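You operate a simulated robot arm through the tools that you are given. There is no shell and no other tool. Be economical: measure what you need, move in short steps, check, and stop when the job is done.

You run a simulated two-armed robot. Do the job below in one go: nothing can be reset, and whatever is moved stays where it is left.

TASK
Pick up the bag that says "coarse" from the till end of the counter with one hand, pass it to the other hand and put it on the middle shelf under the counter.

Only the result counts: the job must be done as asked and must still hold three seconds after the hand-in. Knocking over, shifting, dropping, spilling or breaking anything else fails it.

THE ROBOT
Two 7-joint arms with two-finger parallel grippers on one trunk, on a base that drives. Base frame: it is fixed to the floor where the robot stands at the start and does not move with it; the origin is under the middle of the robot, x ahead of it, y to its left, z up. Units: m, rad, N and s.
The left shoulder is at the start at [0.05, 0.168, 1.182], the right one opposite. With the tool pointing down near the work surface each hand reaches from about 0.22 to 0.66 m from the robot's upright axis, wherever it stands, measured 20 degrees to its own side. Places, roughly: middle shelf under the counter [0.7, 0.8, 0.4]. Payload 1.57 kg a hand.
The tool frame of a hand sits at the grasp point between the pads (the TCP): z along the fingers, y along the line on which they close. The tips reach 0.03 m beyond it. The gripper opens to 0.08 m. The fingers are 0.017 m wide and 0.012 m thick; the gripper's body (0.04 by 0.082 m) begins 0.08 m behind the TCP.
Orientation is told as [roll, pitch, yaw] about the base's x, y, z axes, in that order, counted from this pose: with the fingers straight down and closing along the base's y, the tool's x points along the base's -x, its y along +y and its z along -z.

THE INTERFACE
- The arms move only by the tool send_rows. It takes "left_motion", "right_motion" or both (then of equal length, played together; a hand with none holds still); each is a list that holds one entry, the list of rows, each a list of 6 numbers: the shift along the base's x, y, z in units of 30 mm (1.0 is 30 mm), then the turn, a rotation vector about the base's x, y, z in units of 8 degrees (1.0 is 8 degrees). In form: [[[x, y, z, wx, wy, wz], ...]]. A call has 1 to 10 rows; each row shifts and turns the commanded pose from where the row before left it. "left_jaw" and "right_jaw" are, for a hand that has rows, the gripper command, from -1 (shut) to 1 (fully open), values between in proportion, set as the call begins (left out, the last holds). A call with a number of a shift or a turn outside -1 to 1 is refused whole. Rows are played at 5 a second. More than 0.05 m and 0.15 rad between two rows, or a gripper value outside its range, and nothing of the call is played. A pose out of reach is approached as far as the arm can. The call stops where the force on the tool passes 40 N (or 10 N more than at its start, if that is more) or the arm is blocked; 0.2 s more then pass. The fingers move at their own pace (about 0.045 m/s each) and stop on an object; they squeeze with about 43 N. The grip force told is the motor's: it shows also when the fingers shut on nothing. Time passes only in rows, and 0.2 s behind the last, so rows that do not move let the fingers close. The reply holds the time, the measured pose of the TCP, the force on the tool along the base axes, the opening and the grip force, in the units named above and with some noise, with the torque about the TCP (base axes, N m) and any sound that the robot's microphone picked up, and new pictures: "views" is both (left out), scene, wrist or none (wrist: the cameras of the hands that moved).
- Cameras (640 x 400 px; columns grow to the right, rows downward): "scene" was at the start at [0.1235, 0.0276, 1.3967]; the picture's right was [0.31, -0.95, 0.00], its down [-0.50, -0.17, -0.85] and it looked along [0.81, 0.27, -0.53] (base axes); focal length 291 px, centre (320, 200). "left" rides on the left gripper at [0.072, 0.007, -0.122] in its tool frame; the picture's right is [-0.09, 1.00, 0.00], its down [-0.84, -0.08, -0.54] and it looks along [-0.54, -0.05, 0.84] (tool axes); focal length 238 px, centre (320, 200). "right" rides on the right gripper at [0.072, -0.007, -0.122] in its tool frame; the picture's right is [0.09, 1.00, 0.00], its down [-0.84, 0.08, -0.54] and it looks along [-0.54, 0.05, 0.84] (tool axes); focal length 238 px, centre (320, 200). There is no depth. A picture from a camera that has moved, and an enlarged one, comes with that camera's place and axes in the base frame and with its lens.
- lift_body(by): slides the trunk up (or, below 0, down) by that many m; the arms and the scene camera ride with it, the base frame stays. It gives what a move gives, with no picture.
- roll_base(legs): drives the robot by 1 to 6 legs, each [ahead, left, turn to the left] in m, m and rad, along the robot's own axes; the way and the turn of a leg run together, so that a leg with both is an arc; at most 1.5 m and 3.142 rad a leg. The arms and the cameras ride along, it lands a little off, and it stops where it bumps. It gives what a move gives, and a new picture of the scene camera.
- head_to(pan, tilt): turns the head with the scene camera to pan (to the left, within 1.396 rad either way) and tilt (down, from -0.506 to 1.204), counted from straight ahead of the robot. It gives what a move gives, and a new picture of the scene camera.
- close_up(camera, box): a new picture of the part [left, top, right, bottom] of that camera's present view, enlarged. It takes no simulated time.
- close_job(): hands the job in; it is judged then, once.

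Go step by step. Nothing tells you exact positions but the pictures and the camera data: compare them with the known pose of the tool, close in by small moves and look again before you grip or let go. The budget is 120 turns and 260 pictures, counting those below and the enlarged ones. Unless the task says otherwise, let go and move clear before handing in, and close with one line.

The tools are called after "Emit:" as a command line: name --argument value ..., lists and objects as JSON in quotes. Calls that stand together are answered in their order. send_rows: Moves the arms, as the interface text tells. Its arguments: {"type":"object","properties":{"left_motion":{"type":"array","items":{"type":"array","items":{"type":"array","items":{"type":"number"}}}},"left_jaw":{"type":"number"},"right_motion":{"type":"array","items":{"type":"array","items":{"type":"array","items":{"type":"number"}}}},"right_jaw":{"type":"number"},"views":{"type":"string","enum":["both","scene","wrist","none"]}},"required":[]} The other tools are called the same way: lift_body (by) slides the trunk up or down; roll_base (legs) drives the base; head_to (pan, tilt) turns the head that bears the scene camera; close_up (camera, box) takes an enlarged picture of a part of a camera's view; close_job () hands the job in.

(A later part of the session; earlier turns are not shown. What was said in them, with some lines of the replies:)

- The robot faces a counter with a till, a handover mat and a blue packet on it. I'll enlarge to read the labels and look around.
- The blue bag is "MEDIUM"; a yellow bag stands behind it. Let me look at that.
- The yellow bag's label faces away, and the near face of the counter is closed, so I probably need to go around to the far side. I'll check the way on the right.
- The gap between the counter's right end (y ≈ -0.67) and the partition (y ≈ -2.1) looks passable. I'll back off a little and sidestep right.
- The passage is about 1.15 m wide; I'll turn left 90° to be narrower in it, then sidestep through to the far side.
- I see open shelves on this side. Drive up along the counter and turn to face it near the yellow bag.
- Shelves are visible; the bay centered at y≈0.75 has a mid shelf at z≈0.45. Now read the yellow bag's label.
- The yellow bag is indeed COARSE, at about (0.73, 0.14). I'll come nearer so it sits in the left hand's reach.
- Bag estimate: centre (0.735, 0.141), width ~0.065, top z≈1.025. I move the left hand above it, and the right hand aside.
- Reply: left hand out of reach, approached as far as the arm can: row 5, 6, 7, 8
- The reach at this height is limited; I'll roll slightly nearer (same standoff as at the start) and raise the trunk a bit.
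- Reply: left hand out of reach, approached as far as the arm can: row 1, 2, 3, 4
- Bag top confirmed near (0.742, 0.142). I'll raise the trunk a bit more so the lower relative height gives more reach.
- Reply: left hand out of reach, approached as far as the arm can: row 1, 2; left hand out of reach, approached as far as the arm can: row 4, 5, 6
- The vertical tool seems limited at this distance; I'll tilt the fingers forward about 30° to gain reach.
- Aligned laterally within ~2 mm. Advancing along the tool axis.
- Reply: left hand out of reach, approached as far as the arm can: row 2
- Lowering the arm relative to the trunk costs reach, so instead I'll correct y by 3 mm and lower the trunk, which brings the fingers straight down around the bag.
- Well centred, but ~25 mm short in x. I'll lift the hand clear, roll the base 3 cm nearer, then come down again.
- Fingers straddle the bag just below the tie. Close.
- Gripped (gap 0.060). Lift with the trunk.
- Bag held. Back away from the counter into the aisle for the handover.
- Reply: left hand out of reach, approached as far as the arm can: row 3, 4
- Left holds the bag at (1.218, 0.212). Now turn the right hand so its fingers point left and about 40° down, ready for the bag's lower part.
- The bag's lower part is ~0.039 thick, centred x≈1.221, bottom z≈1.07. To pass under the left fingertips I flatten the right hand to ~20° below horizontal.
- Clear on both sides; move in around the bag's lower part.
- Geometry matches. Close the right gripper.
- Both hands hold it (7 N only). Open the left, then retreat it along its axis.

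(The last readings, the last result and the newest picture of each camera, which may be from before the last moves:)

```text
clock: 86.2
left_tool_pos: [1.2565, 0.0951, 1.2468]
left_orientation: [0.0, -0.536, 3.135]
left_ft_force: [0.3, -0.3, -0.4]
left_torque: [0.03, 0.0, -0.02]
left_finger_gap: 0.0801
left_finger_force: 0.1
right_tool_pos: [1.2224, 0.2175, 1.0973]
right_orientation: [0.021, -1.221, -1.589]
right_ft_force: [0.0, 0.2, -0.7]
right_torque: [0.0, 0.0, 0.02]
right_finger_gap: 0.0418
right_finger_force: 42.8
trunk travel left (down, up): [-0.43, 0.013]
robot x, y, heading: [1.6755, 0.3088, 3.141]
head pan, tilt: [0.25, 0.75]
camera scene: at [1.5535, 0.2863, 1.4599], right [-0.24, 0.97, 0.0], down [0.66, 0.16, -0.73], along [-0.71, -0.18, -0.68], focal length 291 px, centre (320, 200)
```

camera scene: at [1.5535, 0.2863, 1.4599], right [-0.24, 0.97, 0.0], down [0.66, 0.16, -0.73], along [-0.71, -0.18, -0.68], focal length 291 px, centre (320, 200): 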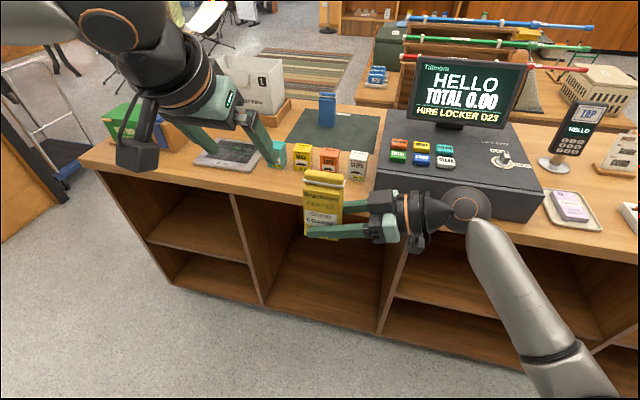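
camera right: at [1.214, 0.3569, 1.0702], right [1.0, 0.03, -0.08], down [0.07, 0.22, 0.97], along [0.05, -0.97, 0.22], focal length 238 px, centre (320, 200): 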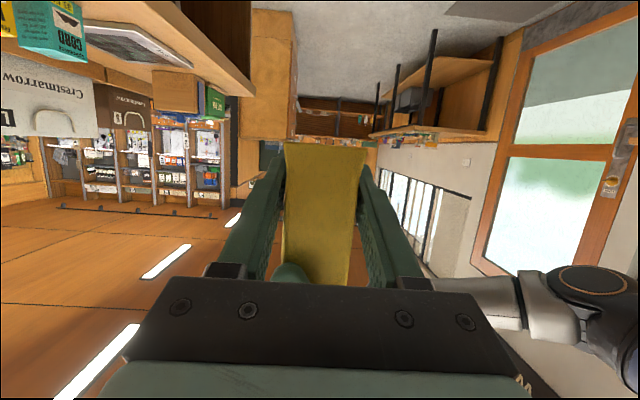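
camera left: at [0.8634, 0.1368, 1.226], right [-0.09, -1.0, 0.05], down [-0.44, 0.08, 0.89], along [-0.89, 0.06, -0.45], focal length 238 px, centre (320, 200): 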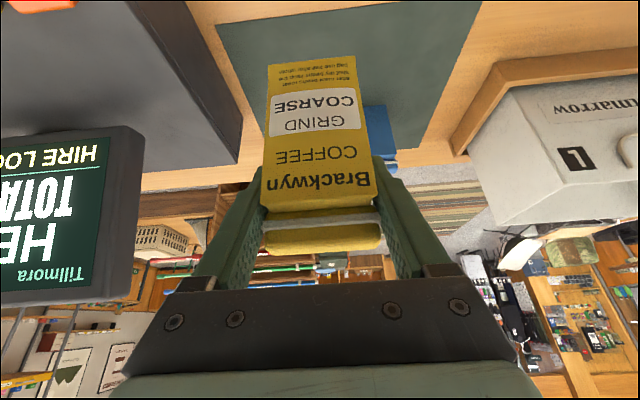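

The right hand alone holds the bag. Now swing it to point forward, and tuck the left arm back.

Emit:
send_rows --right_motion '[[[0, 0.9, 0, 0, 0, 0], [0, 0.9, 0, 0, 0, 0], [0, 0.9, 0, 0, 0, -0.94], [0, 0.9, 0, 0, 0, -0.94], [0, 0.9, 0, 0, 0, -0.94], [0, 0.9, 0, 0, 0, -0.94], [0, 0.9, 0, 0, 0, -0.94], [0, 0.9, 0, 0, 0, -0.94]]]' --left_motion '[[[0, -0.9, 0, 0, 0, 0], [0, -0.9, 0, 0, 0, 0], [0.8, -0.5, 0, 0, -0.95, 0], [0.8, -0.5, 0, 0, -0.95, 0], [0.8, 0, 0, 0, -0.95, 0], [0.8, 0, 0, 0, -0.95, 0], [0.8, 0, 0, 0, 0, 0], [0.8, 0, 0, 0, 0, 0]]]' --views "none"

Emit:
send_rows --right_motion '[[[0, 0.2, 0, 0, 0, -0.94], [0, 0.2, 0, 0, 0, -0.94], [0, 0.2, 0, 0, 0, -0.94], [0, 0.2, 0, 0, 0, -0.94], [0, 0, 0, 0, 0, -0.94], [0, 0, 0, 0, 0, -0.8], [0, 0, 0, 0, 0, 0]]]' --views "scene"

```text
clock: 88.0
left_tool_pos: [1.4014, 0.0127, 1.2462]
left_orientation: [-0.002, -0.003, 3.136]
left_ft_force: [0.9, -0.4, -0.3]
left_torque: [0.03, -0.01, -0.04]
left_finger_gap: 0.08
left_finger_force: 0.0
right_tool_pos: [1.2226, 0.4332, 1.0976]
right_orientation: [0.023, -1.221, -2.383]
right_ft_force: [0.4, 0.2, -0.2]
right_torque: [0.01, -0.01, -0.01]
right_finger_gap: 0.0418
right_finger_force: 42.5
trunk travel left (down, up): [-0.43, 0.013]
robot x, y, heading: [1.6738, 0.3081, 3.133]
head pan, tilt: [0.25, 0.75]
```

```text
clock: 89.6
left_tool_pos: [1.3988, 0.0127, 1.2459]
left_orientation: [-0.005, -0.006, 3.137]
left_ft_force: [-0.3, 0.3, -1.0]
left_torque: [-0.02, 0.01, 0.03]
left_finger_gap: 0.08
left_finger_force: 0.0
right_tool_pos: [1.2229, 0.4578, 1.0952]
right_orientation: [0.024, -1.221, 3.133]
right_ft_force: [0.8, -0.6, 0.0]
right_torque: [0.02, 0.0, -0.01]
right_finger_gap: 0.0414
right_finger_force: 43.0
trunk travel left (down, up): [-0.43, 0.013]
robot x, y, heading: [1.6779, 0.3074, 3.135]
head pan, tilt: [0.25, 0.75]
camera scene: at [1.5532, 0.2873, 1.4599], right [-0.24, 0.97, 0.0], down [0.66, 0.16, -0.73], along [-0.71, -0.18, -0.68], focal length 291 px, centre (320, 200)
```

scene: 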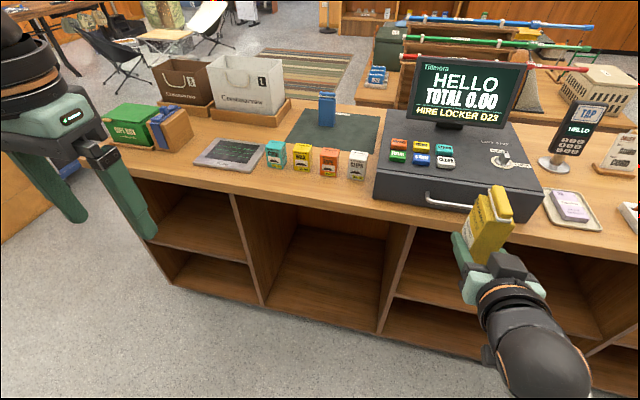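

Now shift right along the counter and lower the trunk, then look at the shelf.

Emit:
roll_base --legs '[[0, -0.29, 0]]'

Emit:
lift_body --by -0.4

Emit:
head_to --pan -0.15 --tilt 0.55

```text
clock: 91.6
left_tool_pos: [1.4016, 0.2982, 1.246]
left_orientation: [-0.002, -0.006, 3.137]
left_ft_force: [0.6, -0.7, 0.3]
left_torque: [-0.03, 0.0, -0.02]
left_finger_gap: 0.0799
left_finger_force: 0.1
right_tool_pos: [1.2228, 0.7431, 1.0977]
right_orientation: [0.023, -1.22, 3.134]
right_ft_force: [-0.5, -0.2, -0.9]
right_torque: [-0.04, 0.0, -0.02]
right_finger_gap: 0.0418
right_finger_force: 43.2
trunk travel left (down, up): [-0.43, 0.013]
robot x, y, heading: [1.6796, 0.5924, 3.131]
head pan, tilt: [0.25, 0.75]
camera scene: at [1.5549, 0.5721, 1.4599], right [-0.24, 0.97, 0.0], down [0.66, 0.16, -0.73], along [-0.71, -0.18, -0.68], focal length 291 px, centre (320, 200)
```

scene: 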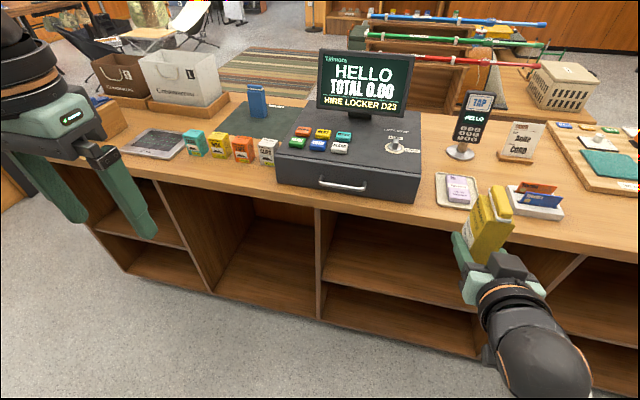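

```text
clock: 95.4
left_tool_pos: [1.4015, 0.2973, 0.8454]
left_orientation: [-0.004, -0.005, 3.138]
left_ft_force: [0.6, 0.8, -0.1]
left_torque: [-0.01, 0.03, -0.01]
left_finger_gap: 0.08
left_finger_force: 0.0
right_tool_pos: [1.223, 0.7423, 0.6967]
right_orientation: [0.022, -1.222, 3.136]
right_ft_force: [-0.4, 0.0, -0.3]
right_torque: [0.01, -0.04, 0.0]
right_finger_gap: 0.0415
right_finger_force: 43.4
trunk travel left (down, up): [-0.03, 0.413]
robot x, y, heading: [1.6732, 0.5947, 3.135]
head pan, tilt: [0.25, 0.75]
```

```text
clock: 96.3
left_tool_pos: [1.4019, 0.2978, 0.8454]
left_orientation: [-0.002, -0.004, 3.134]
left_ft_force: [0.3, 0.2, -0.6]
left_torque: [-0.02, -0.01, 0.01]
left_finger_gap: 0.0801
left_finger_force: 0.1
right_tool_pos: [1.2233, 0.7429, 0.6972]
right_orientation: [0.019, -1.222, 3.137]
right_ft_force: [-0.1, 1.1, 0.7]
right_torque: [0.01, -0.01, 0.01]
right_finger_gap: 0.0414
right_finger_force: 42.7
trunk travel left (down, up): [-0.03, 0.413]
robot x, y, heading: [1.6779, 0.5924, 3.134]
head pan, tilt: [-0.15, 0.55]
camera scene: at [1.5467, 0.6053, 1.0773], right [0.15, 0.99, 0.0], down [0.52, -0.08, -0.85], along [-0.84, 0.13, -0.52], focal length 291 px, centre (320, 200)
```

scene: 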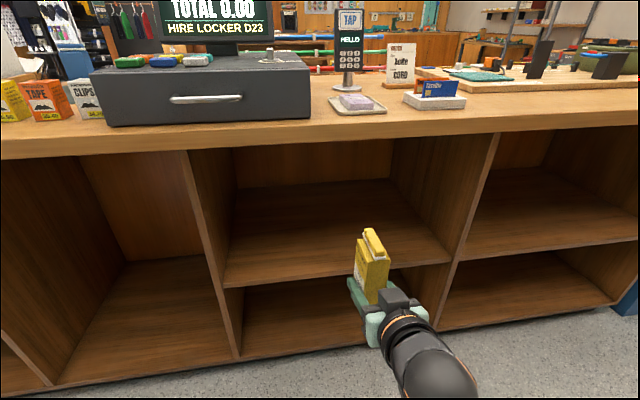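

Emit:
close_up --camera "scene" --box '[200, 210, 480, 330]'

Emit:
close_up --camera "right" --box '[0, 0, 640, 400]'

```text
2.29 times, centred on (340, 270) of scene
camera zoom: at [1.5467, 0.6053, 1.0773], right [0.15, 0.99, 0.0], down [0.52, -0.08, -0.85], along [-0.84, 0.13, -0.52], focal length 665 px, centre (274, 40)
```

zoom: 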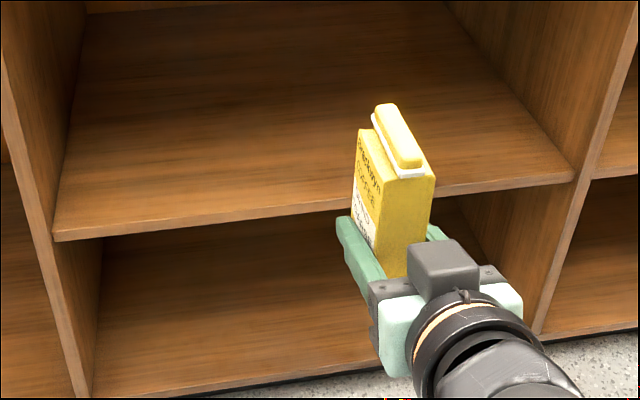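

```text
1.00 times, centred on (320, 200) of right
camera zoom: at [1.3614, 0.75, 0.6705], right [0.05, -1.0, -0.08], down [0.22, -0.07, 0.97], along [-0.97, -0.06, 0.22], focal length 238 px, centre (320, 200)
```

zoom: 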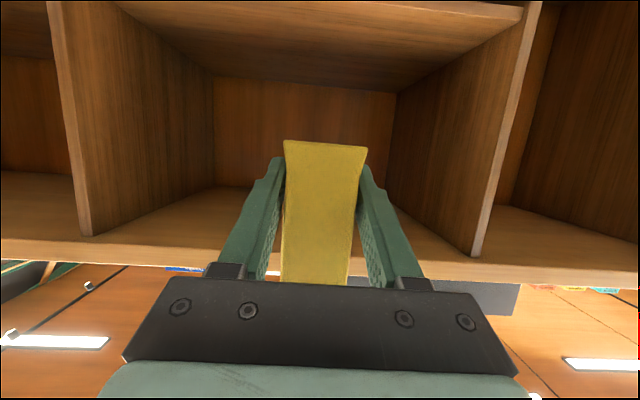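

Shelf top: z≈0.444, front edge x≈0.935, bay y 0.43–1.12. Lower the right hand to just above shelf height before driving in.

Emit:
send_rows --right_motion '[[[0, 0, -0.9, 0, 0, 0], [0, 0, -0.9, 0, 0, 0], [0, 0, -0.9, 0, 0, 0], [0, 0, -0.9, 0, 0, 0], [0, 0, -0.9, 0, 0, 0], [0, 0, -0.9, 0, 0, 0], [0, 0, -0.8, 0, 0, 0], [0, 0, 0, 0, 0, 0]]]' --views "both"

```text
clock: 98.3
left_tool_pos: [1.4006, 0.2885, 0.8472]
left_orientation: [-0.014, -0.005, 3.137]
left_ft_force: [0.2, 0.9, 0.5]
left_torque: [0.0, -0.02, -0.01]
left_finger_gap: 0.08
left_finger_force: 0.0
right_tool_pos: [1.2115, 0.7574, 0.5479]
right_orientation: [-0.146, -1.283, -2.994]
right_ft_force: [0.3, -0.1, 0.2]
right_torque: [0.0, -0.02, 0.01]
right_finger_gap: 0.0417
right_finger_force: 42.2
trunk travel left (down, up): [-0.03, 0.413]
robot x, y, heading: [1.6742, 0.5936, 3.138]
head pan, tilt: [-0.15, 0.55]
stopped in row 8 (right hand): the arm was blocked; the commanded pose is now the measured one
camera scene: at [1.5456, 0.5954, 1.085], right [0.16, 0.99, 0.01], down [0.52, -0.07, -0.85], along [-0.84, 0.14, -0.52], focal length 291 px, centre (320, 200)
camera right: at [1.3479, 0.7652, 0.5131], right [0.03, -0.99, -0.13], down [0.29, -0.12, 0.95], along [-0.96, -0.07, 0.28], focal length 238 px, centre (320, 200)
```

scene: 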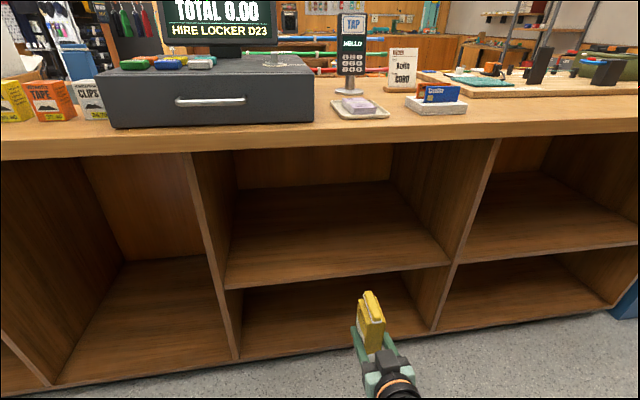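
right: 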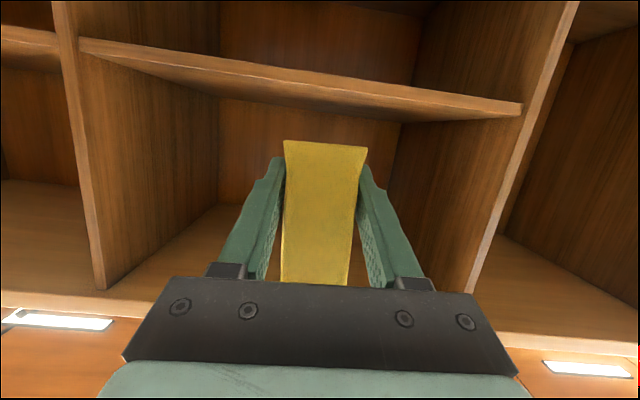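

The arm got blocked, likely its elbow against the robot's own base. I'll back up and look.

Emit:
send_rows --right_motion '[[[0, 0, 0.8, 0, 0, 0], [0, 0, 0.8, 0, 0, 0], [0, 0, 0.8, 0, 0, 0], [0, 0, 0, 0, 0, 0]]]' --views "none"

Emit:
head_to --pan -0.9 --tilt 1.1

```text
clock: 99.5
left_tool_pos: [1.3988, 0.29, 0.8471]
left_orientation: [-0.017, 0.0, 3.137]
left_ft_force: [-0.3, -0.4, -0.3]
left_torque: [0.02, 0.02, -0.03]
left_finger_gap: 0.0802
left_finger_force: 0.0
right_tool_pos: [1.2325, 0.7559, 0.5338]
right_orientation: [-0.161, -1.091, -2.976]
right_ft_force: [0.5, 0.6, -0.9]
right_torque: [0.01, -0.04, 0.05]
right_finger_gap: 0.0416
right_finger_force: 43.2
trunk travel left (down, up): [-0.03, 0.413]
robot x, y, heading: [1.6786, 0.5936, 3.136]
head pan, tilt: [-0.15, 0.55]
stopped in row 4 (right hand): the arm was blocked; the commanded pose is now the measured one
```

```text
clock: 100.6
left_tool_pos: [1.3995, 0.2904, 0.8466]
left_orientation: [-0.015, -0.002, 3.137]
left_ft_force: [-0.4, 0.8, 0.0]
left_torque: [0.02, -0.02, 0.05]
left_finger_gap: 0.08
left_finger_force: 0.1
right_tool_pos: [1.2342, 0.7545, 0.5328]
right_orientation: [-0.16, -1.094, -2.976]
right_ft_force: [-0.3, 0.1, -0.9]
right_torque: [0.0, -0.02, 0.05]
right_finger_gap: 0.0416
right_finger_force: 43.1
trunk travel left (down, up): [-0.03, 0.413]
robot x, y, heading: [1.6761, 0.5917, 3.137]
head pan, tilt: [-0.901, 1.1]
camera scene: at [1.594, 0.6321, 1.0413], right [0.79, 0.62, 0.01], down [0.55, -0.7, -0.46], along [-0.28, 0.37, -0.89], focal length 291 px, centre (320, 200)
```

scene: 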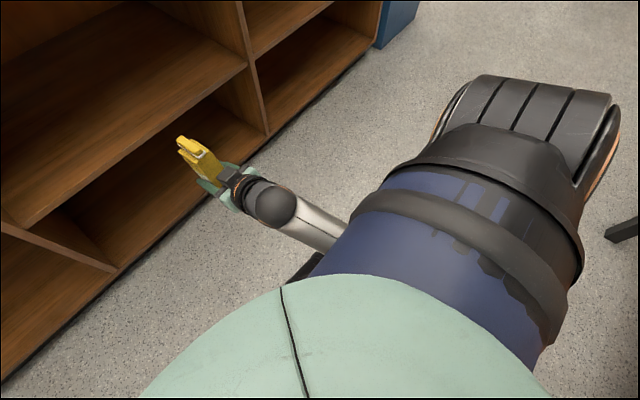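

Relieve it by raising the trunk.

Emit:
lift_body --by 0.2

Emit:
head_to --pan -0.9 --tilt 0.9

```text
clock: 102.7
left_tool_pos: [1.401, 0.2983, 1.0447]
left_orientation: [-0.002, -0.007, 3.136]
left_ft_force: [-0.3, 0.1, -0.8]
left_torque: [0.03, 0.01, -0.02]
left_finger_gap: 0.0801
left_finger_force: 0.1
right_tool_pos: [1.2325, 0.7577, 0.7282]
right_orientation: [-0.135, -1.103, -3.0]
right_ft_force: [-0.1, -0.6, 0.0]
right_torque: [-0.05, -0.04, 0.0]
right_finger_gap: 0.0418
right_finger_force: 42.9
trunk travel left (down, up): [-0.23, 0.213]
robot x, y, heading: [1.6794, 0.5921, 3.138]
head pan, tilt: [-0.901, 1.1]
```

```text
clock: 103.5
left_tool_pos: [1.4018, 0.2969, 1.0454]
left_orientation: [-0.004, -0.005, 3.137]
left_ft_force: [-0.6, 0.6, -0.1]
left_torque: [-0.01, -0.02, 0.0]
left_finger_gap: 0.0801
left_finger_force: 0.1
right_tool_pos: [1.2325, 0.7575, 0.7264]
right_orientation: [-0.137, -1.103, -2.997]
right_ft_force: [-0.1, 0.2, 0.1]
right_torque: [0.01, -0.04, 0.03]
right_finger_gap: 0.0415
right_finger_force: 43.7
trunk travel left (down, up): [-0.23, 0.213]
robot x, y, heading: [1.6801, 0.5904, 3.132]
head pan, tilt: [-0.901, 0.901]
camera scene: at [1.5889, 0.6508, 1.2479], right [0.79, 0.62, 0.0], down [0.48, -0.62, -0.62], along [-0.38, 0.49, -0.78], focal length 291 px, centre (320, 200)
```

scene: 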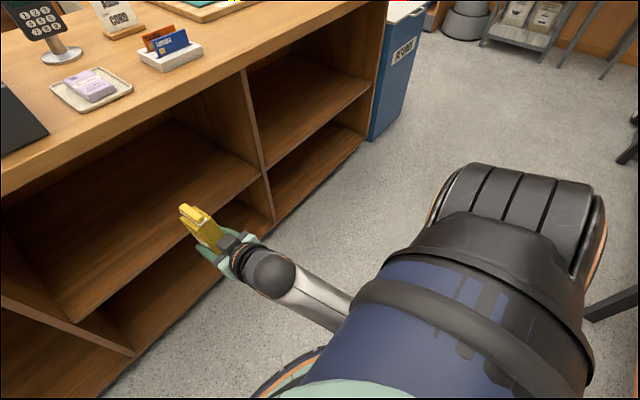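

Free again. I'll correct the hand's orientation, extend it further forward (so the elbow doesn't fold low), then lower.

Emit:
send_rows --right_motion '[[[0, -0.2, 0, -0.26, 0.41, -0.02], [0, -0.2, 0, -0.26, 0.41, -0.02], [-0.8, 0, 0, 0, 0, 0], [-0.8, 0, 0, 0, 0, 0], [-0.8, 0, 0, 0, 0, 0], [-0.8, 0, 0, 0, 0, 0], [-0.8, 0, 0, 0, 0, 0], [-0.8, 0, 0, 0, 0, 0], [0, 0, 0, 0, 0, 0]]]' --views "none"

Emit:
lift_body --by -0.08

Emit:
head_to --pan -0.4 --tilt 0.8

```text
clock: 105.7
left_tool_pos: [1.4014, 0.296, 1.045]
left_orientation: [-0.004, -0.003, 3.135]
left_ft_force: [0.7, 0.2, 0.5]
left_torque: [-0.01, 0.02, 0.03]
left_finger_gap: 0.0802
left_finger_force: 0.0
right_tool_pos: [1.0946, 0.7729, 0.7107]
right_orientation: [-0.149, -1.196, -2.993]
right_ft_force: [0.4, 0.4, 0.1]
right_torque: [0.01, -0.02, -0.01]
right_finger_gap: 0.042
right_finger_force: 42.8
trunk travel left (down, up): [-0.23, 0.213]
robot x, y, heading: [1.6808, 0.5918, 3.135]
head pan, tilt: [-0.901, 0.901]
stopped in row 9 (right hand): the arm was blocked; the commanded pose is now the measured one
```

```text
clock: 106.8
left_tool_pos: [1.4013, 0.297, 0.9657]
left_orientation: [-0.003, -0.004, 3.135]
left_ft_force: [0.0, -0.2, -0.9]
left_torque: [0.0, -0.01, 0.0]
left_finger_gap: 0.0799
left_finger_force: 0.1
right_tool_pos: [1.0958, 0.773, 0.6314]
right_orientation: [-0.15, -1.197, -2.994]
right_ft_force: [-0.4, -0.2, 0.3]
right_torque: [0.02, -0.03, -0.03]
right_finger_gap: 0.0414
right_finger_force: 43.3
trunk travel left (down, up): [-0.15, 0.293]
robot x, y, heading: [1.6782, 0.5939, 3.134]
head pan, tilt: [-0.901, 0.901]
```

```text
clock: 107.8
left_tool_pos: [1.4013, 0.2982, 0.9652]
left_orientation: [-0.004, -0.005, 3.137]
left_ft_force: [-0.2, 0.4, 0.5]
left_torque: [0.02, 0.0, 0.0]
left_finger_gap: 0.08
left_finger_force: 0.1
right_tool_pos: [1.0953, 0.7712, 0.631]
right_orientation: [-0.151, -1.199, -2.994]
right_ft_force: [0.7, -0.1, 0.4]
right_torque: [-0.02, -0.02, 0.01]
right_finger_gap: 0.0416
right_finger_force: 42.6
trunk travel left (down, up): [-0.15, 0.293]
robot x, y, heading: [1.6795, 0.5867, 3.133]
head pan, tilt: [-0.4, 0.799]
camera scene: at [1.5613, 0.6233, 1.1759], right [0.4, 0.92, 0.0], down [0.66, -0.28, -0.7], along [-0.64, 0.28, -0.72], focal length 291 px, centre (320, 200)
```

scene: 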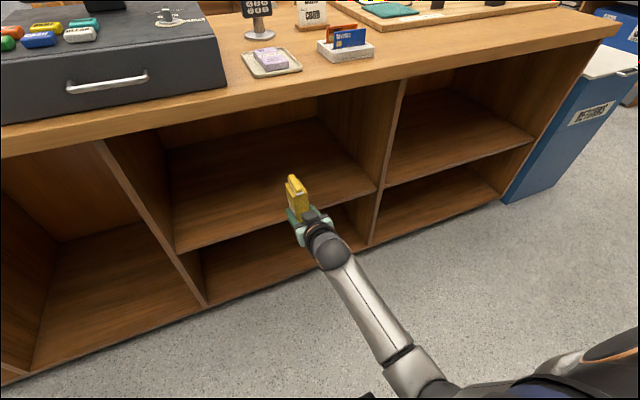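

Emit:
head_to --pan -0.7 --tilt 1.2

Emit:
close_up --camera "left" --box '[0, 0, 640, 400]'

```text
clock: 108.6
left_tool_pos: [1.4002, 0.2978, 0.9657]
left_orientation: [-0.003, -0.006, 3.135]
left_ft_force: [-0.7, -0.3, -0.6]
left_torque: [0.04, -0.02, -0.02]
left_finger_gap: 0.0802
left_finger_force: 0.0
right_tool_pos: [1.0947, 0.7726, 0.632]
right_orientation: [-0.15, -1.198, -2.993]
right_ft_force: [-0.1, 0.0, 1.2]
right_torque: [-0.03, -0.01, -0.01]
right_finger_gap: 0.0419
right_finger_force: 42.8
trunk travel left (down, up): [-0.15, 0.293]
robot x, y, heading: [1.6781, 0.5911, 3.135]
head pan, tilt: [-0.7, 1.201]
camera scene: at [1.5928, 0.6277, 1.1482], right [0.65, 0.76, 0.0], down [0.71, -0.6, -0.36], along [-0.28, 0.24, -0.93], focal length 291 px, centre (320, 200)
```

scene: 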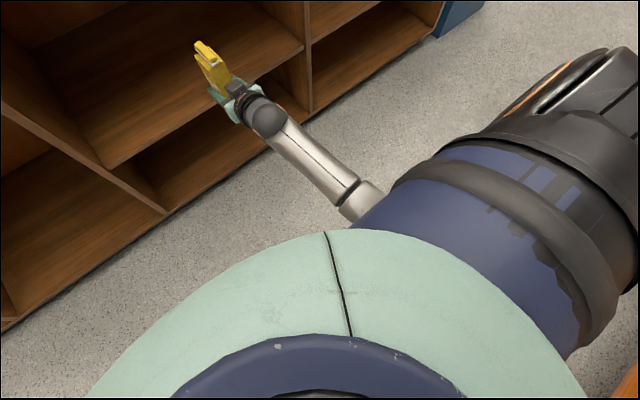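

```text
1.00 times, centred on (320, 200) of left
camera zoom: at [1.4745, 0.2897, 1.0878], right [-0.1, -1.0, 0.0], down [-0.83, 0.08, 0.55], along [-0.54, 0.06, -0.84], focal length 238 px, centre (320, 200)
```

zoom: 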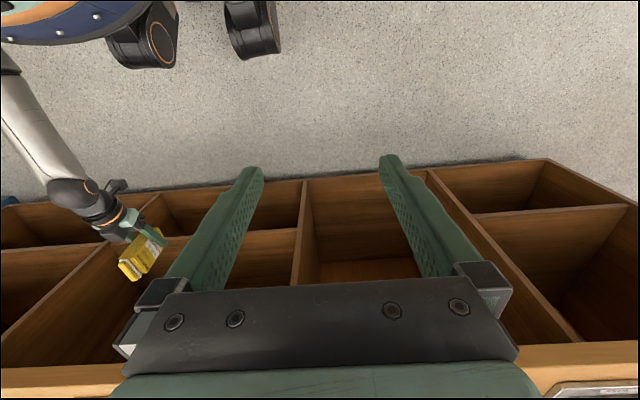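

The elbow is tucked against the body. I'll raise the trunk, then move the hand outward and yaw it inward a bit so the elbow swings out.

Emit:
lift_body --by 0.12

Emit:
send_rows --right_motion '[[[0.3, 0.5, 0, -0.22, 0.07, 0.01], [0.3, 0.5, 0, -0.22, 0.07, 0.01], [0, 0.8, 0, 0, 0, 0.9], [0, 0.8, 0, 0, 0, 0.9], [0, 0.8, 0, 0, 0, 0.9], [0, 0.8, 0, 0, 0, 0.9], [0, 0.5, 0, 0, 0, 0.9], [0, 0, 0, 0, 0, 0]]]' --views "scene"

```text
clock: 110.1
left_tool_pos: [1.4008, 0.2975, 1.0847]
left_orientation: [-0.004, -0.005, 3.136]
left_ft_force: [-0.2, 0.7, 0.7]
left_torque: [0.02, -0.02, -0.01]
left_finger_gap: 0.0802
left_finger_force: 0.1
right_tool_pos: [1.0947, 0.7724, 0.7514]
right_orientation: [-0.151, -1.196, -2.993]
right_ft_force: [0.8, 0.2, -0.2]
right_torque: [-0.02, -0.01, 0.02]
right_finger_gap: 0.0415
right_finger_force: 42.6
trunk travel left (down, up): [-0.27, 0.173]
robot x, y, heading: [1.6781, 0.5916, 3.134]
head pan, tilt: [-0.7, 1.201]
```

```text
clock: 111.9
left_tool_pos: [1.4016, 0.2961, 1.0848]
left_orientation: [-0.002, -0.005, 3.134]
left_ft_force: [0.5, -0.9, 0.0]
left_torque: [0.01, -0.03, -0.03]
left_finger_gap: 0.08
left_finger_force: 0.0
right_tool_pos: [1.1126, 0.9129, 0.7509]
right_orientation: [0.025, -1.222, -2.525]
right_ft_force: [0.0, -0.6, -1.2]
right_torque: [0.02, -0.02, -0.03]
right_finger_gap: 0.0414
right_finger_force: 43.0
trunk travel left (down, up): [-0.27, 0.173]
robot x, y, heading: [1.6813, 0.5893, 3.131]
head pan, tilt: [-0.7, 1.201]
camera scene: at [1.5929, 0.6273, 1.2682], right [0.65, 0.76, 0.0], down [0.71, -0.6, -0.36], along [-0.28, 0.24, -0.93], focal length 291 px, centre (320, 200)
```

scene: 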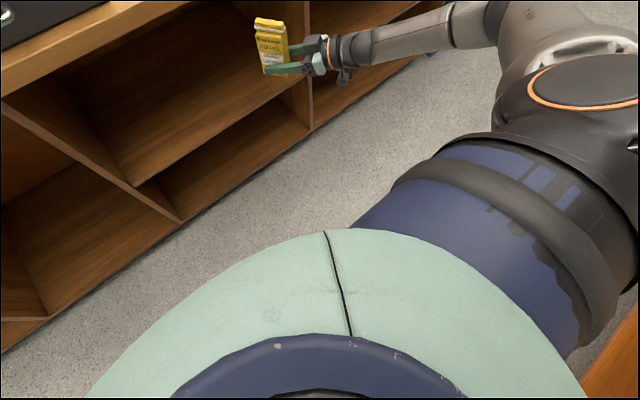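

The elbow is now well out and the bag is upright again. I'll turn the base right a bit, shift left so the hand faces the bay, and lower the trunk.

Emit:
roll_base --legs '[[0, 0, -0.2], [0, 0.32, 0]]'

Emit:
lift_body --by -0.24

Emit:
head_to --pan -0.35 --tilt 0.7

Emit:
close_up --camera "right" --box '[0, 0, 640, 400]'

```text
clock: 114.8
left_tool_pos: [1.2837, 0.0447, 1.0844]
left_orientation: [-0.004, -0.007, 2.934]
left_ft_force: [-0.6, 0.1, 0.0]
left_torque: [0.02, 0.0, 0.01]
left_finger_gap: 0.08
left_finger_force: 0.0
right_tool_pos: [1.1239, 0.707, 0.7499]
right_orientation: [0.023, -1.219, -2.726]
right_ft_force: [0.0, 0.4, 0.5]
right_torque: [0.03, 0.01, -0.02]
right_finger_gap: 0.0417
right_finger_force: 43.4
trunk travel left (down, up): [-0.27, 0.173]
robot x, y, heading: [1.612, 0.2793, 2.935]
head pan, tilt: [-0.7, 1.201]
camera scene: at [1.5364, 0.3307, 1.2682], right [0.79, 0.62, 0.0], down [0.58, -0.73, -0.36], along [-0.22, 0.29, -0.93], focal length 291 px, centre (320, 200)
```

scene: 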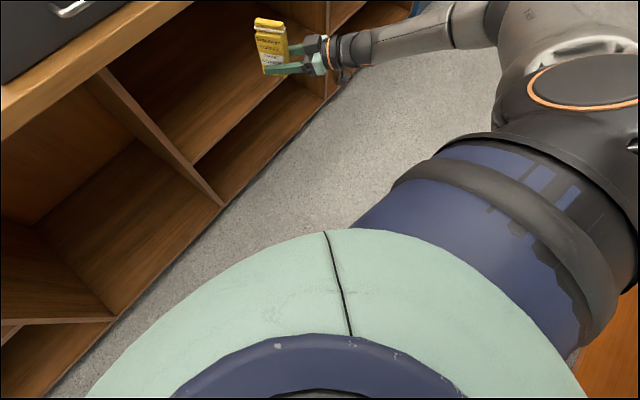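

```text
clock: 117.3
left_tool_pos: [1.283, 0.0448, 0.846]
left_orientation: [-0.003, -0.005, 2.935]
left_ft_force: [-0.3, -0.4, 0.3]
left_torque: [0.01, 0.0, 0.01]
left_finger_gap: 0.08
left_finger_force: 0.2
right_tool_pos: [1.1227, 0.7071, 0.5104]
right_orientation: [0.024, -1.221, -2.727]
right_ft_force: [-0.5, -0.1, 0.5]
right_torque: [0.0, -0.02, -0.02]
right_finger_gap: 0.0416
right_finger_force: 42.7
trunk travel left (down, up): [-0.03, 0.413]
robot x, y, heading: [1.6091, 0.2764, 2.939]
head pan, tilt: [-0.7, 1.201]
```

```text
clock: 118.2
left_tool_pos: [1.2843, 0.0454, 0.8458]
left_orientation: [-0.004, -0.007, 2.936]
left_ft_force: [0.4, 1.3, -0.3]
left_torque: [-0.04, 0.01, -0.03]
left_finger_gap: 0.08
left_finger_force: 0.1
right_tool_pos: [1.1223, 0.7059, 0.5111]
right_orientation: [0.025, -1.221, -2.726]
right_ft_force: [0.4, 0.1, 0.6]
right_torque: [0.01, -0.03, -0.04]
right_finger_gap: 0.0417
right_finger_force: 43.2
trunk travel left (down, up): [-0.03, 0.413]
robot x, y, heading: [1.6113, 0.2796, 2.936]
head pan, tilt: [-0.351, 0.7]
camera scene: at [1.4989, 0.332, 1.0641], right [0.53, 0.85, 0.0], down [0.55, -0.34, -0.76], along [-0.65, 0.4, -0.64], focal length 291 px, centre (320, 200)
```

scene: 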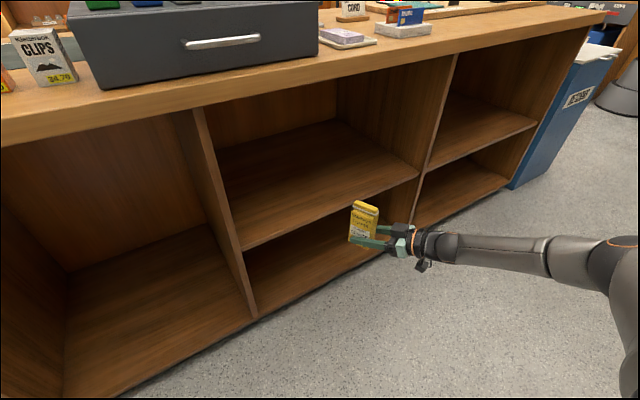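

```text
1.00 times, centred on (320, 200) of right
camera zoom: at [1.2452, 0.7707, 0.4843], right [0.45, -0.89, -0.08], down [0.23, 0.03, 0.97], along [-0.86, -0.46, 0.22], focal length 238 px, centre (320, 200)
```

zoom: 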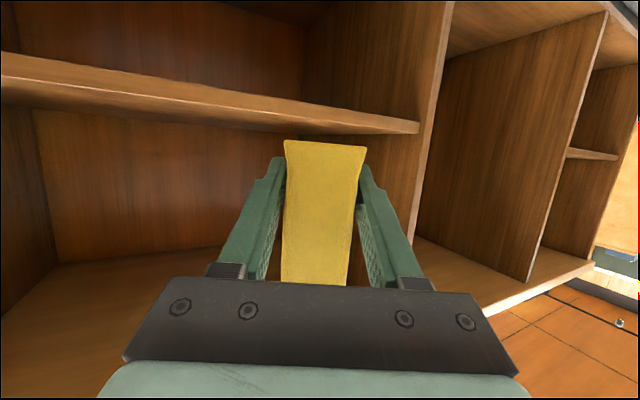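

Bag bottom is ~4 cm above the shelf level, lined up with the bay. Drive forward in two stages.

Emit:
roll_base --legs '[[0.17, 0, 0]]'

Emit:
close_up --camera "right" --box '[0, 0, 640, 400]'

```text
clock: 119.7
left_tool_pos: [1.1188, 0.0802, 0.8459]
left_orientation: [-0.001, -0.006, 2.935]
left_ft_force: [0.4, 0.4, 0.2]
left_torque: [-0.03, -0.03, -0.04]
left_finger_gap: 0.0801
left_finger_force: 0.2
right_tool_pos: [0.9589, 0.7404, 0.51]
right_orientation: [0.024, -1.219, -2.726]
right_ft_force: [0.1, -0.2, 1.2]
right_torque: [-0.01, -0.04, 0.01]
right_finger_gap: 0.0416
right_finger_force: 43.3
trunk travel left (down, up): [-0.03, 0.413]
robot x, y, heading: [1.4437, 0.3133, 2.93]
head pan, tilt: [-0.351, 0.7]
camera scene: at [1.335, 0.3662, 1.0642], right [0.53, 0.85, 0.0], down [0.55, -0.34, -0.76], along [-0.65, 0.4, -0.64], focal length 291 px, centre (320, 200)
```

scene: 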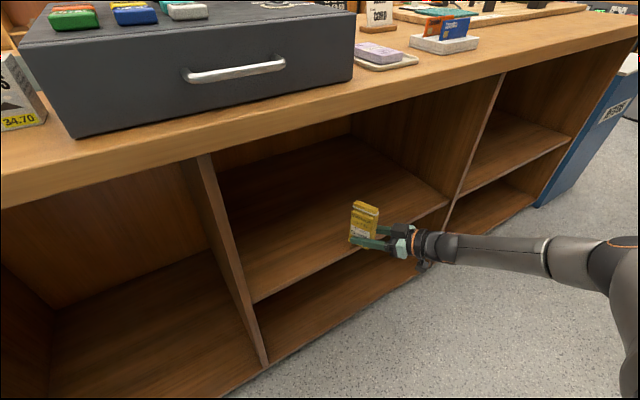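

```text
1.00 times, centred on (320, 200) of right
camera zoom: at [1.0812, 0.8048, 0.4843], right [0.45, -0.89, -0.08], down [0.23, 0.03, 0.97], along [-0.86, -0.46, 0.22], focal length 238 px, centre (320, 200)
```

zoom: 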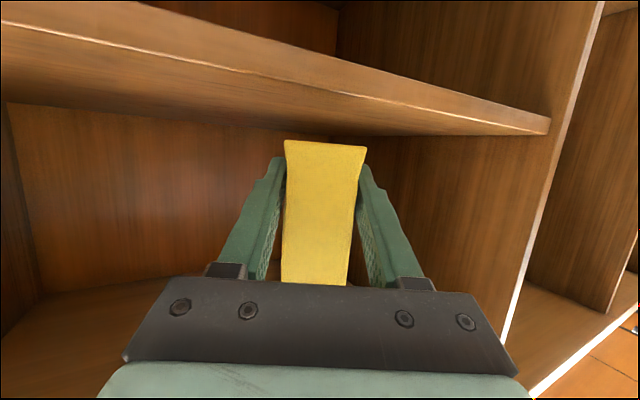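

Emit:
roll_base --legs '[[0.088, 0, 0]]'

Emit:
close_up --camera "scene" --box '[260, 140, 500, 310]'

Emit:
close_up --camera "right" --box '[0, 0, 640, 400]'

```text
clock: 120.8
left_tool_pos: [1.0328, 0.0987, 0.8451]
left_orientation: [-0.003, -0.005, 2.935]
left_ft_force: [0.5, 0.0, 0.6]
left_torque: [0.01, 0.0, -0.02]
left_finger_gap: 0.0802
left_finger_force: 0.1
right_tool_pos: [0.8732, 0.7586, 0.5097]
right_orientation: [0.023, -1.221, -2.726]
right_ft_force: [-0.9, -0.5, -0.4]
right_torque: [0.03, 0.01, 0.01]
right_finger_gap: 0.0415
right_finger_force: 43.2
trunk travel left (down, up): [-0.03, 0.413]
robot x, y, heading: [1.3616, 0.3325, 2.936]
head pan, tilt: [-0.351, 0.7]
camera scene: at [1.2487, 0.3843, 1.0642], right [0.53, 0.85, 0.0], down [0.55, -0.34, -0.76], along [-0.65, 0.4, -0.64], focal length 291 px, centre (320, 200)
```

scene: 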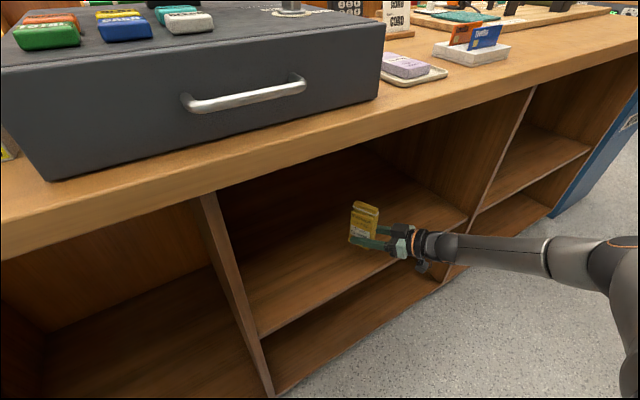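

```text
2.35 times, centred on (380, 225) of scene
camera zoom: at [1.2487, 0.3843, 1.0642], right [0.53, 0.85, 0.0], down [0.55, -0.34, -0.76], along [-0.65, 0.4, -0.64], focal length 685 px, centre (179, 141)
```

zoom: 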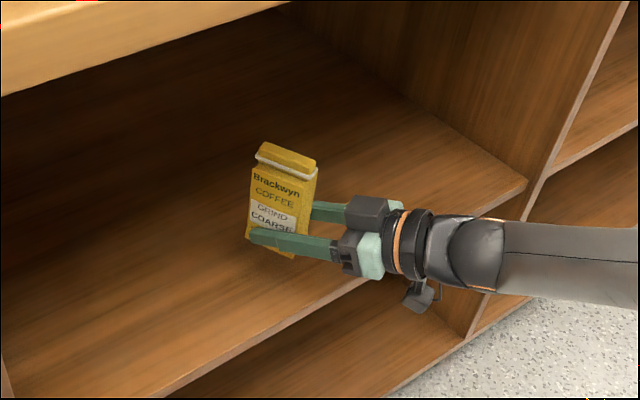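

```text
1.00 times, centred on (320, 200) of right
camera zoom: at [0.9952, 0.8231, 0.4843], right [0.45, -0.89, -0.08], down [0.23, 0.03, 0.97], along [-0.86, -0.46, 0.22], focal length 238 px, centre (320, 200)
```

zoom: 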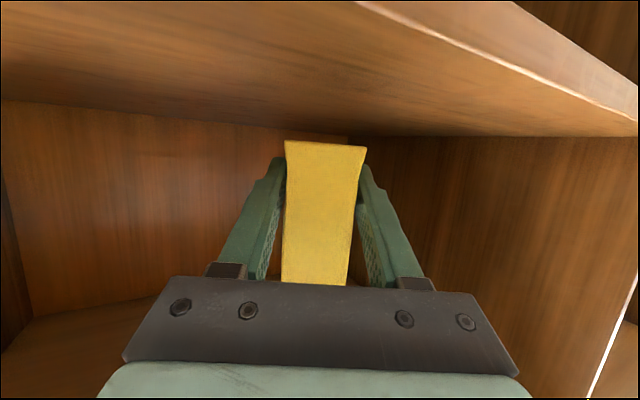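

Positioned inside the bay. Lower gently toward the shelf.

Emit:
send_rows --right_motion '[[[0, 0, -0.35, 0, 0, 0], [0, 0, -0.35, 0, 0, 0], [0, 0, -0.3, 0, 0, 0], [0, 0, 0, 0, 0, 0]]]' --views "none"

Emit:
send_rows --right_motion '[[[0, 0, -0.1, 0, 0, 0], [0, 0, 0, 0, 0, 0]]]' --views "none"

Emit:
close_up --camera "scene" --box '[260, 140, 500, 310]'

```text
clock: 121.8
left_tool_pos: [1.0324, 0.099, 0.8456]
left_orientation: [-0.004, -0.004, 2.935]
left_ft_force: [-1.1, 0.1, 1.1]
left_torque: [0.0, 0.04, -0.03]
left_finger_gap: 0.0799
left_finger_force: 0.1
right_tool_pos: [0.8731, 0.7593, 0.48]
right_orientation: [0.025, -1.22, -2.725]
right_ft_force: [-0.3, -0.3, -0.3]
right_torque: [0.0, -0.02, 0.0]
right_finger_gap: 0.0413
right_finger_force: 43.0
trunk travel left (down, up): [-0.03, 0.413]
robot x, y, heading: [1.36, 0.3311, 2.933]
head pan, tilt: [-0.351, 0.7]
```

```text
clock: 122.4
left_tool_pos: [1.0331, 0.0978, 0.8457]
left_orientation: [-0.003, -0.004, 2.934]
left_ft_force: [0.5, 1.1, -0.2]
left_torque: [0.02, 0.0, -0.05]
left_finger_gap: 0.0798
left_finger_force: 0.1
right_tool_pos: [0.8733, 0.7584, 0.4788]
right_orientation: [0.023, -1.222, -2.724]
right_ft_force: [0.9, 1.0, 0.3]
right_torque: [0.01, 0.1, 0.01]
right_finger_gap: 0.0415
right_finger_force: 42.3
trunk travel left (down, up): [-0.03, 0.413]
robot x, y, heading: [1.3622, 0.3327, 2.937]
head pan, tilt: [-0.351, 0.7]
```

```text
2.35 times, centred on (380, 225) of scene
camera zoom: at [1.2488, 0.3842, 1.0642], right [0.53, 0.85, 0.0], down [0.55, -0.34, -0.77], along [-0.65, 0.4, -0.64], focal length 685 px, centre (179, 141)
```

zoom: 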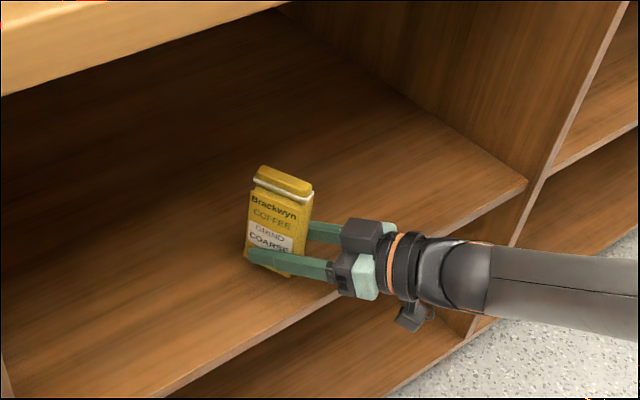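

Emit:
send_rows --right_motion '[[[0, 0, -0.1, 0, 0, 0], [0, 0, 0, 0, 0, 0]]]' --views "none"

Emit:
send_rows --right_motion '[[[0, 0, -0.1, 0, 0, 0], [0, 0, 0, 0, 0, 0]]]' --views "none"

```text
clock: 123.0
left_tool_pos: [1.0346, 0.0973, 0.8463]
left_orientation: [-0.004, -0.007, 2.935]
left_ft_force: [-0.3, 0.3, 0.6]
left_torque: [0.03, 0.0, -0.02]
left_finger_gap: 0.08
left_finger_force: 0.1
right_tool_pos: [0.8715, 0.7586, 0.4776]
right_orientation: [0.017, -1.225, -2.719]
right_ft_force: [5.6, -0.9, 15.2]
right_torque: [0.47, -0.35, -0.18]
right_finger_gap: 0.0415
right_finger_force: 43.1
trunk travel left (down, up): [-0.03, 0.413]
robot x, y, heading: [1.3608, 0.3285, 2.939]
head pan, tilt: [-0.351, 0.7]
```

```text
clock: 123.6
left_tool_pos: [1.0346, 0.0969, 0.8464]
left_orientation: [-0.005, -0.008, 2.936]
left_ft_force: [0.0, -0.8, 0.6]
left_torque: [-0.04, -0.02, 0.01]
left_finger_gap: 0.0801
left_finger_force: 0.1
right_tool_pos: [0.8711, 0.7585, 0.4781]
right_orientation: [0.012, -1.23, -2.716]
right_ft_force: [10.6, 0.8, 32.4]
right_torque: [0.59, -0.86, -0.17]
right_finger_gap: 0.0414
right_finger_force: 42.7
trunk travel left (down, up): [-0.03, 0.413]
robot x, y, heading: [1.3585, 0.3292, 2.931]
head pan, tilt: [-0.351, 0.7]
```

Contact through the bag's near bottom edge. Ease up a little and check the bag's tilt.

Emit:
send_rows --right_motion '[[[0, 0, 0.17, 0, 0, 0], [0, 0, 0, 0, 0, 0]]]' --views "none"

Emit:
close_up --camera "scene" --box '[335, 195, 435, 265]'

Emit:
close_up --camera "right" --box '[220, 80, 460, 280]'

```text
clock: 124.2
left_tool_pos: [1.0334, 0.0967, 0.8464]
left_orientation: [-0.002, -0.006, 2.936]
left_ft_force: [0.7, 0.0, -0.3]
left_torque: [-0.02, -0.01, 0.0]
left_finger_gap: 0.0802
left_finger_force: 0.1
right_tool_pos: [0.8725, 0.7569, 0.478]
right_orientation: [0.021, -1.221, -2.722]
right_ft_force: [-5.2, 2.9, 11.6]
right_torque: [0.08, 0.73, -0.09]
right_finger_gap: 0.0416
right_finger_force: 43.2
trunk travel left (down, up): [-0.03, 0.413]
robot x, y, heading: [1.3634, 0.3345, 2.937]
head pan, tilt: [-0.351, 0.7]
```

```text
5.71 times, centred on (385, 230) of scene
camera zoom: at [1.2491, 0.3836, 1.0641], right [0.53, 0.85, 0.0], down [0.55, -0.34, -0.77], along [-0.65, 0.4, -0.64], focal length 1663 px, centre (-51, 29)
```

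zoom: 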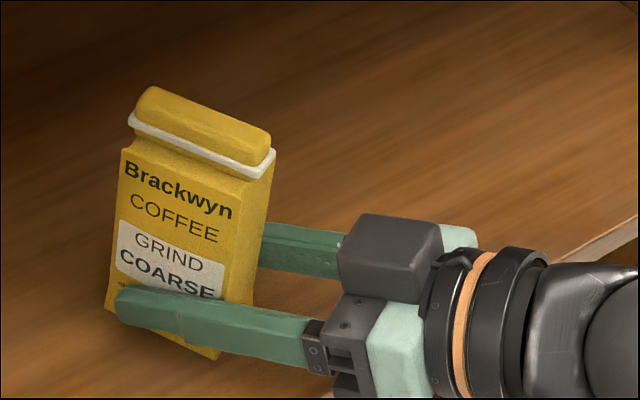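

```text
2.00 times, centred on (340, 180) of right
camera zoom: at [0.9942, 0.8231, 0.4513], right [0.45, -0.89, -0.08], down [0.23, 0.03, 0.97], along [-0.86, -0.46, 0.22], focal length 477 px, centre (280, 240)
```

zoom: 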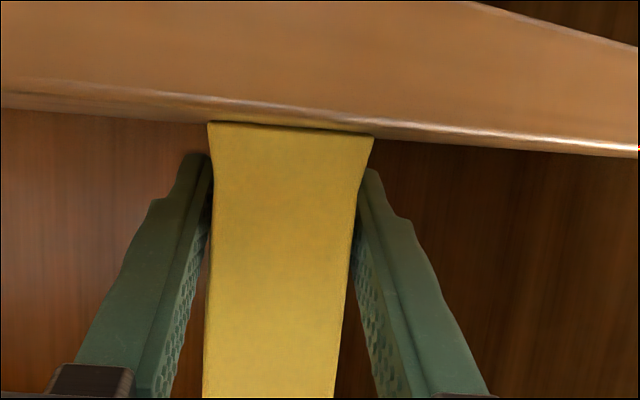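

The bag is flat on the shelf (bottom edge slope matches a level one). Take off the remaining preload and open.

Emit:
send_rows --right_motion '[[[0, 0, 0.07, 0, 0, 0], [0, 0, 0, 0, 0, 0]]]' --views "none"

Emit:
send_rows --right_motion '[[[0, 0, 0, 0, 0, 0], [0, 0, 0, 0, 0, 0], [0, 0, 0, 0, 0, 0], [0, 0, 0, 0, 0, 0]]]' --right_jaw 1 --views "none"

Emit:
close_up --camera "scene" --box '[335, 195, 435, 265]'

Emit:
close_up --camera "right" --box '[200, 80, 480, 280]'

```text
clock: 124.8
left_tool_pos: [1.0337, 0.0983, 0.8455]
left_orientation: [-0.002, -0.005, 2.937]
left_ft_force: [0.1, 0.9, 0.1]
left_torque: [-0.04, 0.05, -0.02]
left_finger_gap: 0.0799
left_finger_force: 0.1
right_tool_pos: [0.8735, 0.7586, 0.4777]
right_orientation: [0.025, -1.219, -2.725]
right_ft_force: [-2.1, 0.2, 4.1]
right_torque: [0.03, 0.31, -0.01]
right_finger_gap: 0.0419
right_finger_force: 43.4
trunk travel left (down, up): [-0.03, 0.413]
robot x, y, heading: [1.3599, 0.3336, 2.933]
head pan, tilt: [-0.351, 0.7]
```

```text
clock: 125.8
left_tool_pos: [1.0328, 0.0976, 0.846]
left_orientation: [-0.005, -0.006, 2.937]
left_ft_force: [0.1, 0.3, 0.5]
left_torque: [0.0, -0.01, 0.01]
left_finger_gap: 0.08
left_finger_force: 0.0
right_tool_pos: [0.8737, 0.7587, 0.4788]
right_orientation: [0.024, -1.22, -2.725]
right_ft_force: [0.0, 0.0, 0.5]
right_torque: [0.01, -0.02, 0.03]
right_finger_gap: 0.08
right_finger_force: 0.1
trunk travel left (down, up): [-0.03, 0.413]
robot x, y, heading: [1.3631, 0.3308, 2.935]
head pan, tilt: [-0.351, 0.7]
```

```text
5.71 times, centred on (385, 230) of scene
camera zoom: at [1.2487, 0.3842, 1.0642], right [0.53, 0.85, 0.0], down [0.55, -0.34, -0.76], along [-0.65, 0.4, -0.64], focal length 1663 px, centre (-51, 29)
```

zoom: 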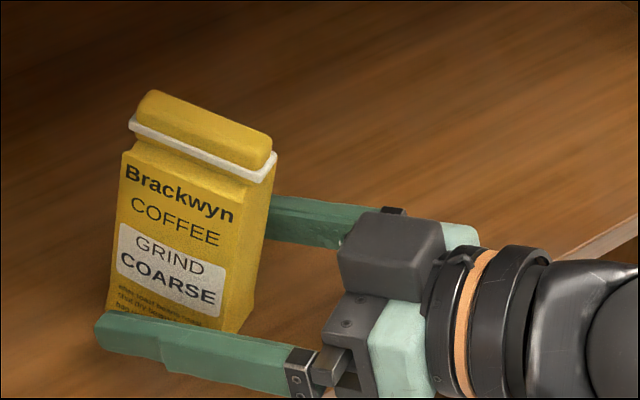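

```text
2.00 times, centred on (340, 180) of right
camera zoom: at [0.9952, 0.8232, 0.4528], right [0.45, -0.89, -0.08], down [0.23, 0.03, 0.97], along [-0.86, -0.46, 0.22], focal length 477 px, centre (280, 240)
```

zoom: 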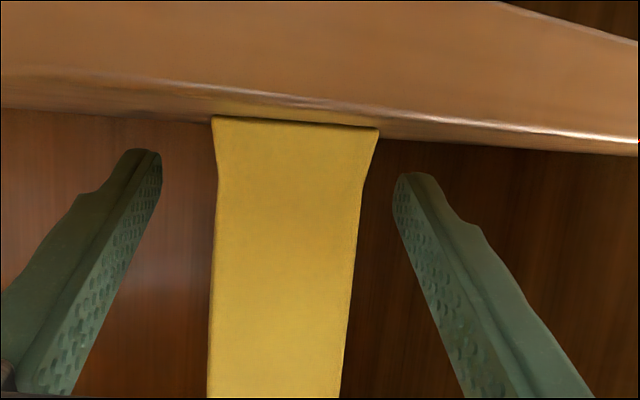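

Bag stands free. Withdraw along the fingers, then back the base off.

Emit:
send_rows --right_motion '[[[0.8, 0.36, 0.05, 0, 0, 0], [0.8, 0.36, 0.05, 0, 0, 0], [0.8, 0.36, 0, 0, 0, 0], [0.8, 0.36, 0, 0, 0, 0]]]' --views "none"

Emit:
roll_base --legs '[[-0.25, 0, 0]]'

Emit:
close_up --camera "scene" --box '[240, 80, 500, 280]'

```text
clock: 126.8
left_tool_pos: [1.0331, 0.0987, 0.8446]
left_orientation: [-0.004, -0.005, 2.937]
left_ft_force: [-0.1, -0.9, 0.6]
left_torque: [-0.02, 0.03, -0.03]
left_finger_gap: 0.0798
left_finger_force: 0.1
right_tool_pos: [0.9675, 0.8015, 0.4822]
right_orientation: [0.022, -1.221, -2.725]
right_ft_force: [0.0, -0.1, -0.3]
right_torque: [0.0, -0.01, -0.02]
right_finger_gap: 0.0797
right_finger_force: 0.1
trunk travel left (down, up): [-0.03, 0.413]
robot x, y, heading: [1.3635, 0.3311, 2.933]
head pan, tilt: [-0.351, 0.7]
```

```text
clock: 128.6
left_tool_pos: [1.277, 0.0465, 0.8451]
left_orientation: [-0.002, -0.004, 2.932]
left_ft_force: [-0.4, -0.4, 0.7]
left_torque: [-0.01, 0.02, 0.01]
left_finger_gap: 0.08
left_finger_force: 0.0
right_tool_pos: [1.214, 0.7516, 0.4824]
right_orientation: [0.025, -1.219, -2.728]
right_ft_force: [0.1, -0.2, 0.0]
right_torque: [-0.01, 0.02, 0.0]
right_finger_gap: 0.08
right_finger_force: 0.1
trunk travel left (down, up): [-0.03, 0.413]
robot x, y, heading: [1.6067, 0.278, 2.934]
head pan, tilt: [-0.351, 0.7]
camera scene: at [1.4921, 0.3333, 1.0642], right [0.53, 0.85, 0.0], down [0.55, -0.34, -0.76], along [-0.65, 0.41, -0.64], focal length 291 px, centre (320, 200)
```

scene: 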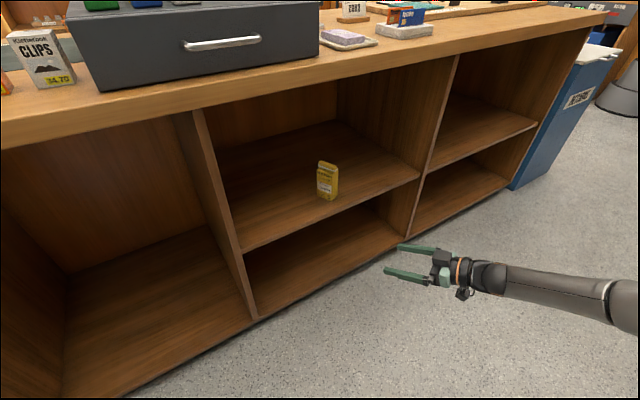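

```text
2.00 times, centred on (370, 180) of scene
camera zoom: at [1.4921, 0.3333, 1.0642], right [0.53, 0.85, 0.0], down [0.55, -0.34, -0.76], along [-0.65, 0.41, -0.64], focal length 582 px, centre (220, 240)
```

zoom: 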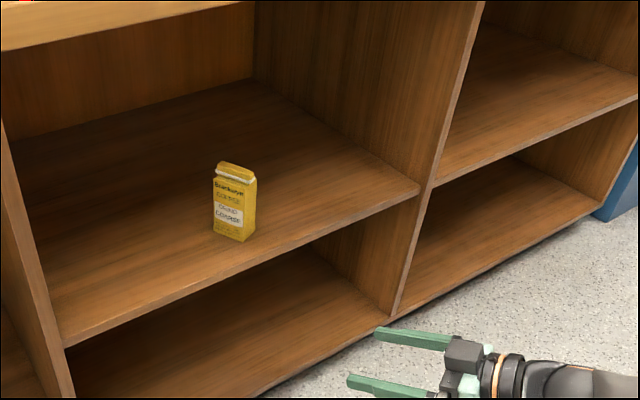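

The "coarse" bag stands upright on the middle shelf, both hands are clear of it, and nothing else looks disturbed. I'm handing in now.

Emit:
close_job

```text
The job is handed in.
```

The "coarse" bag was picked up with the left hand, passed to the right hand and put on the middle shelf under the counter, where it was standing upright at hand-in.
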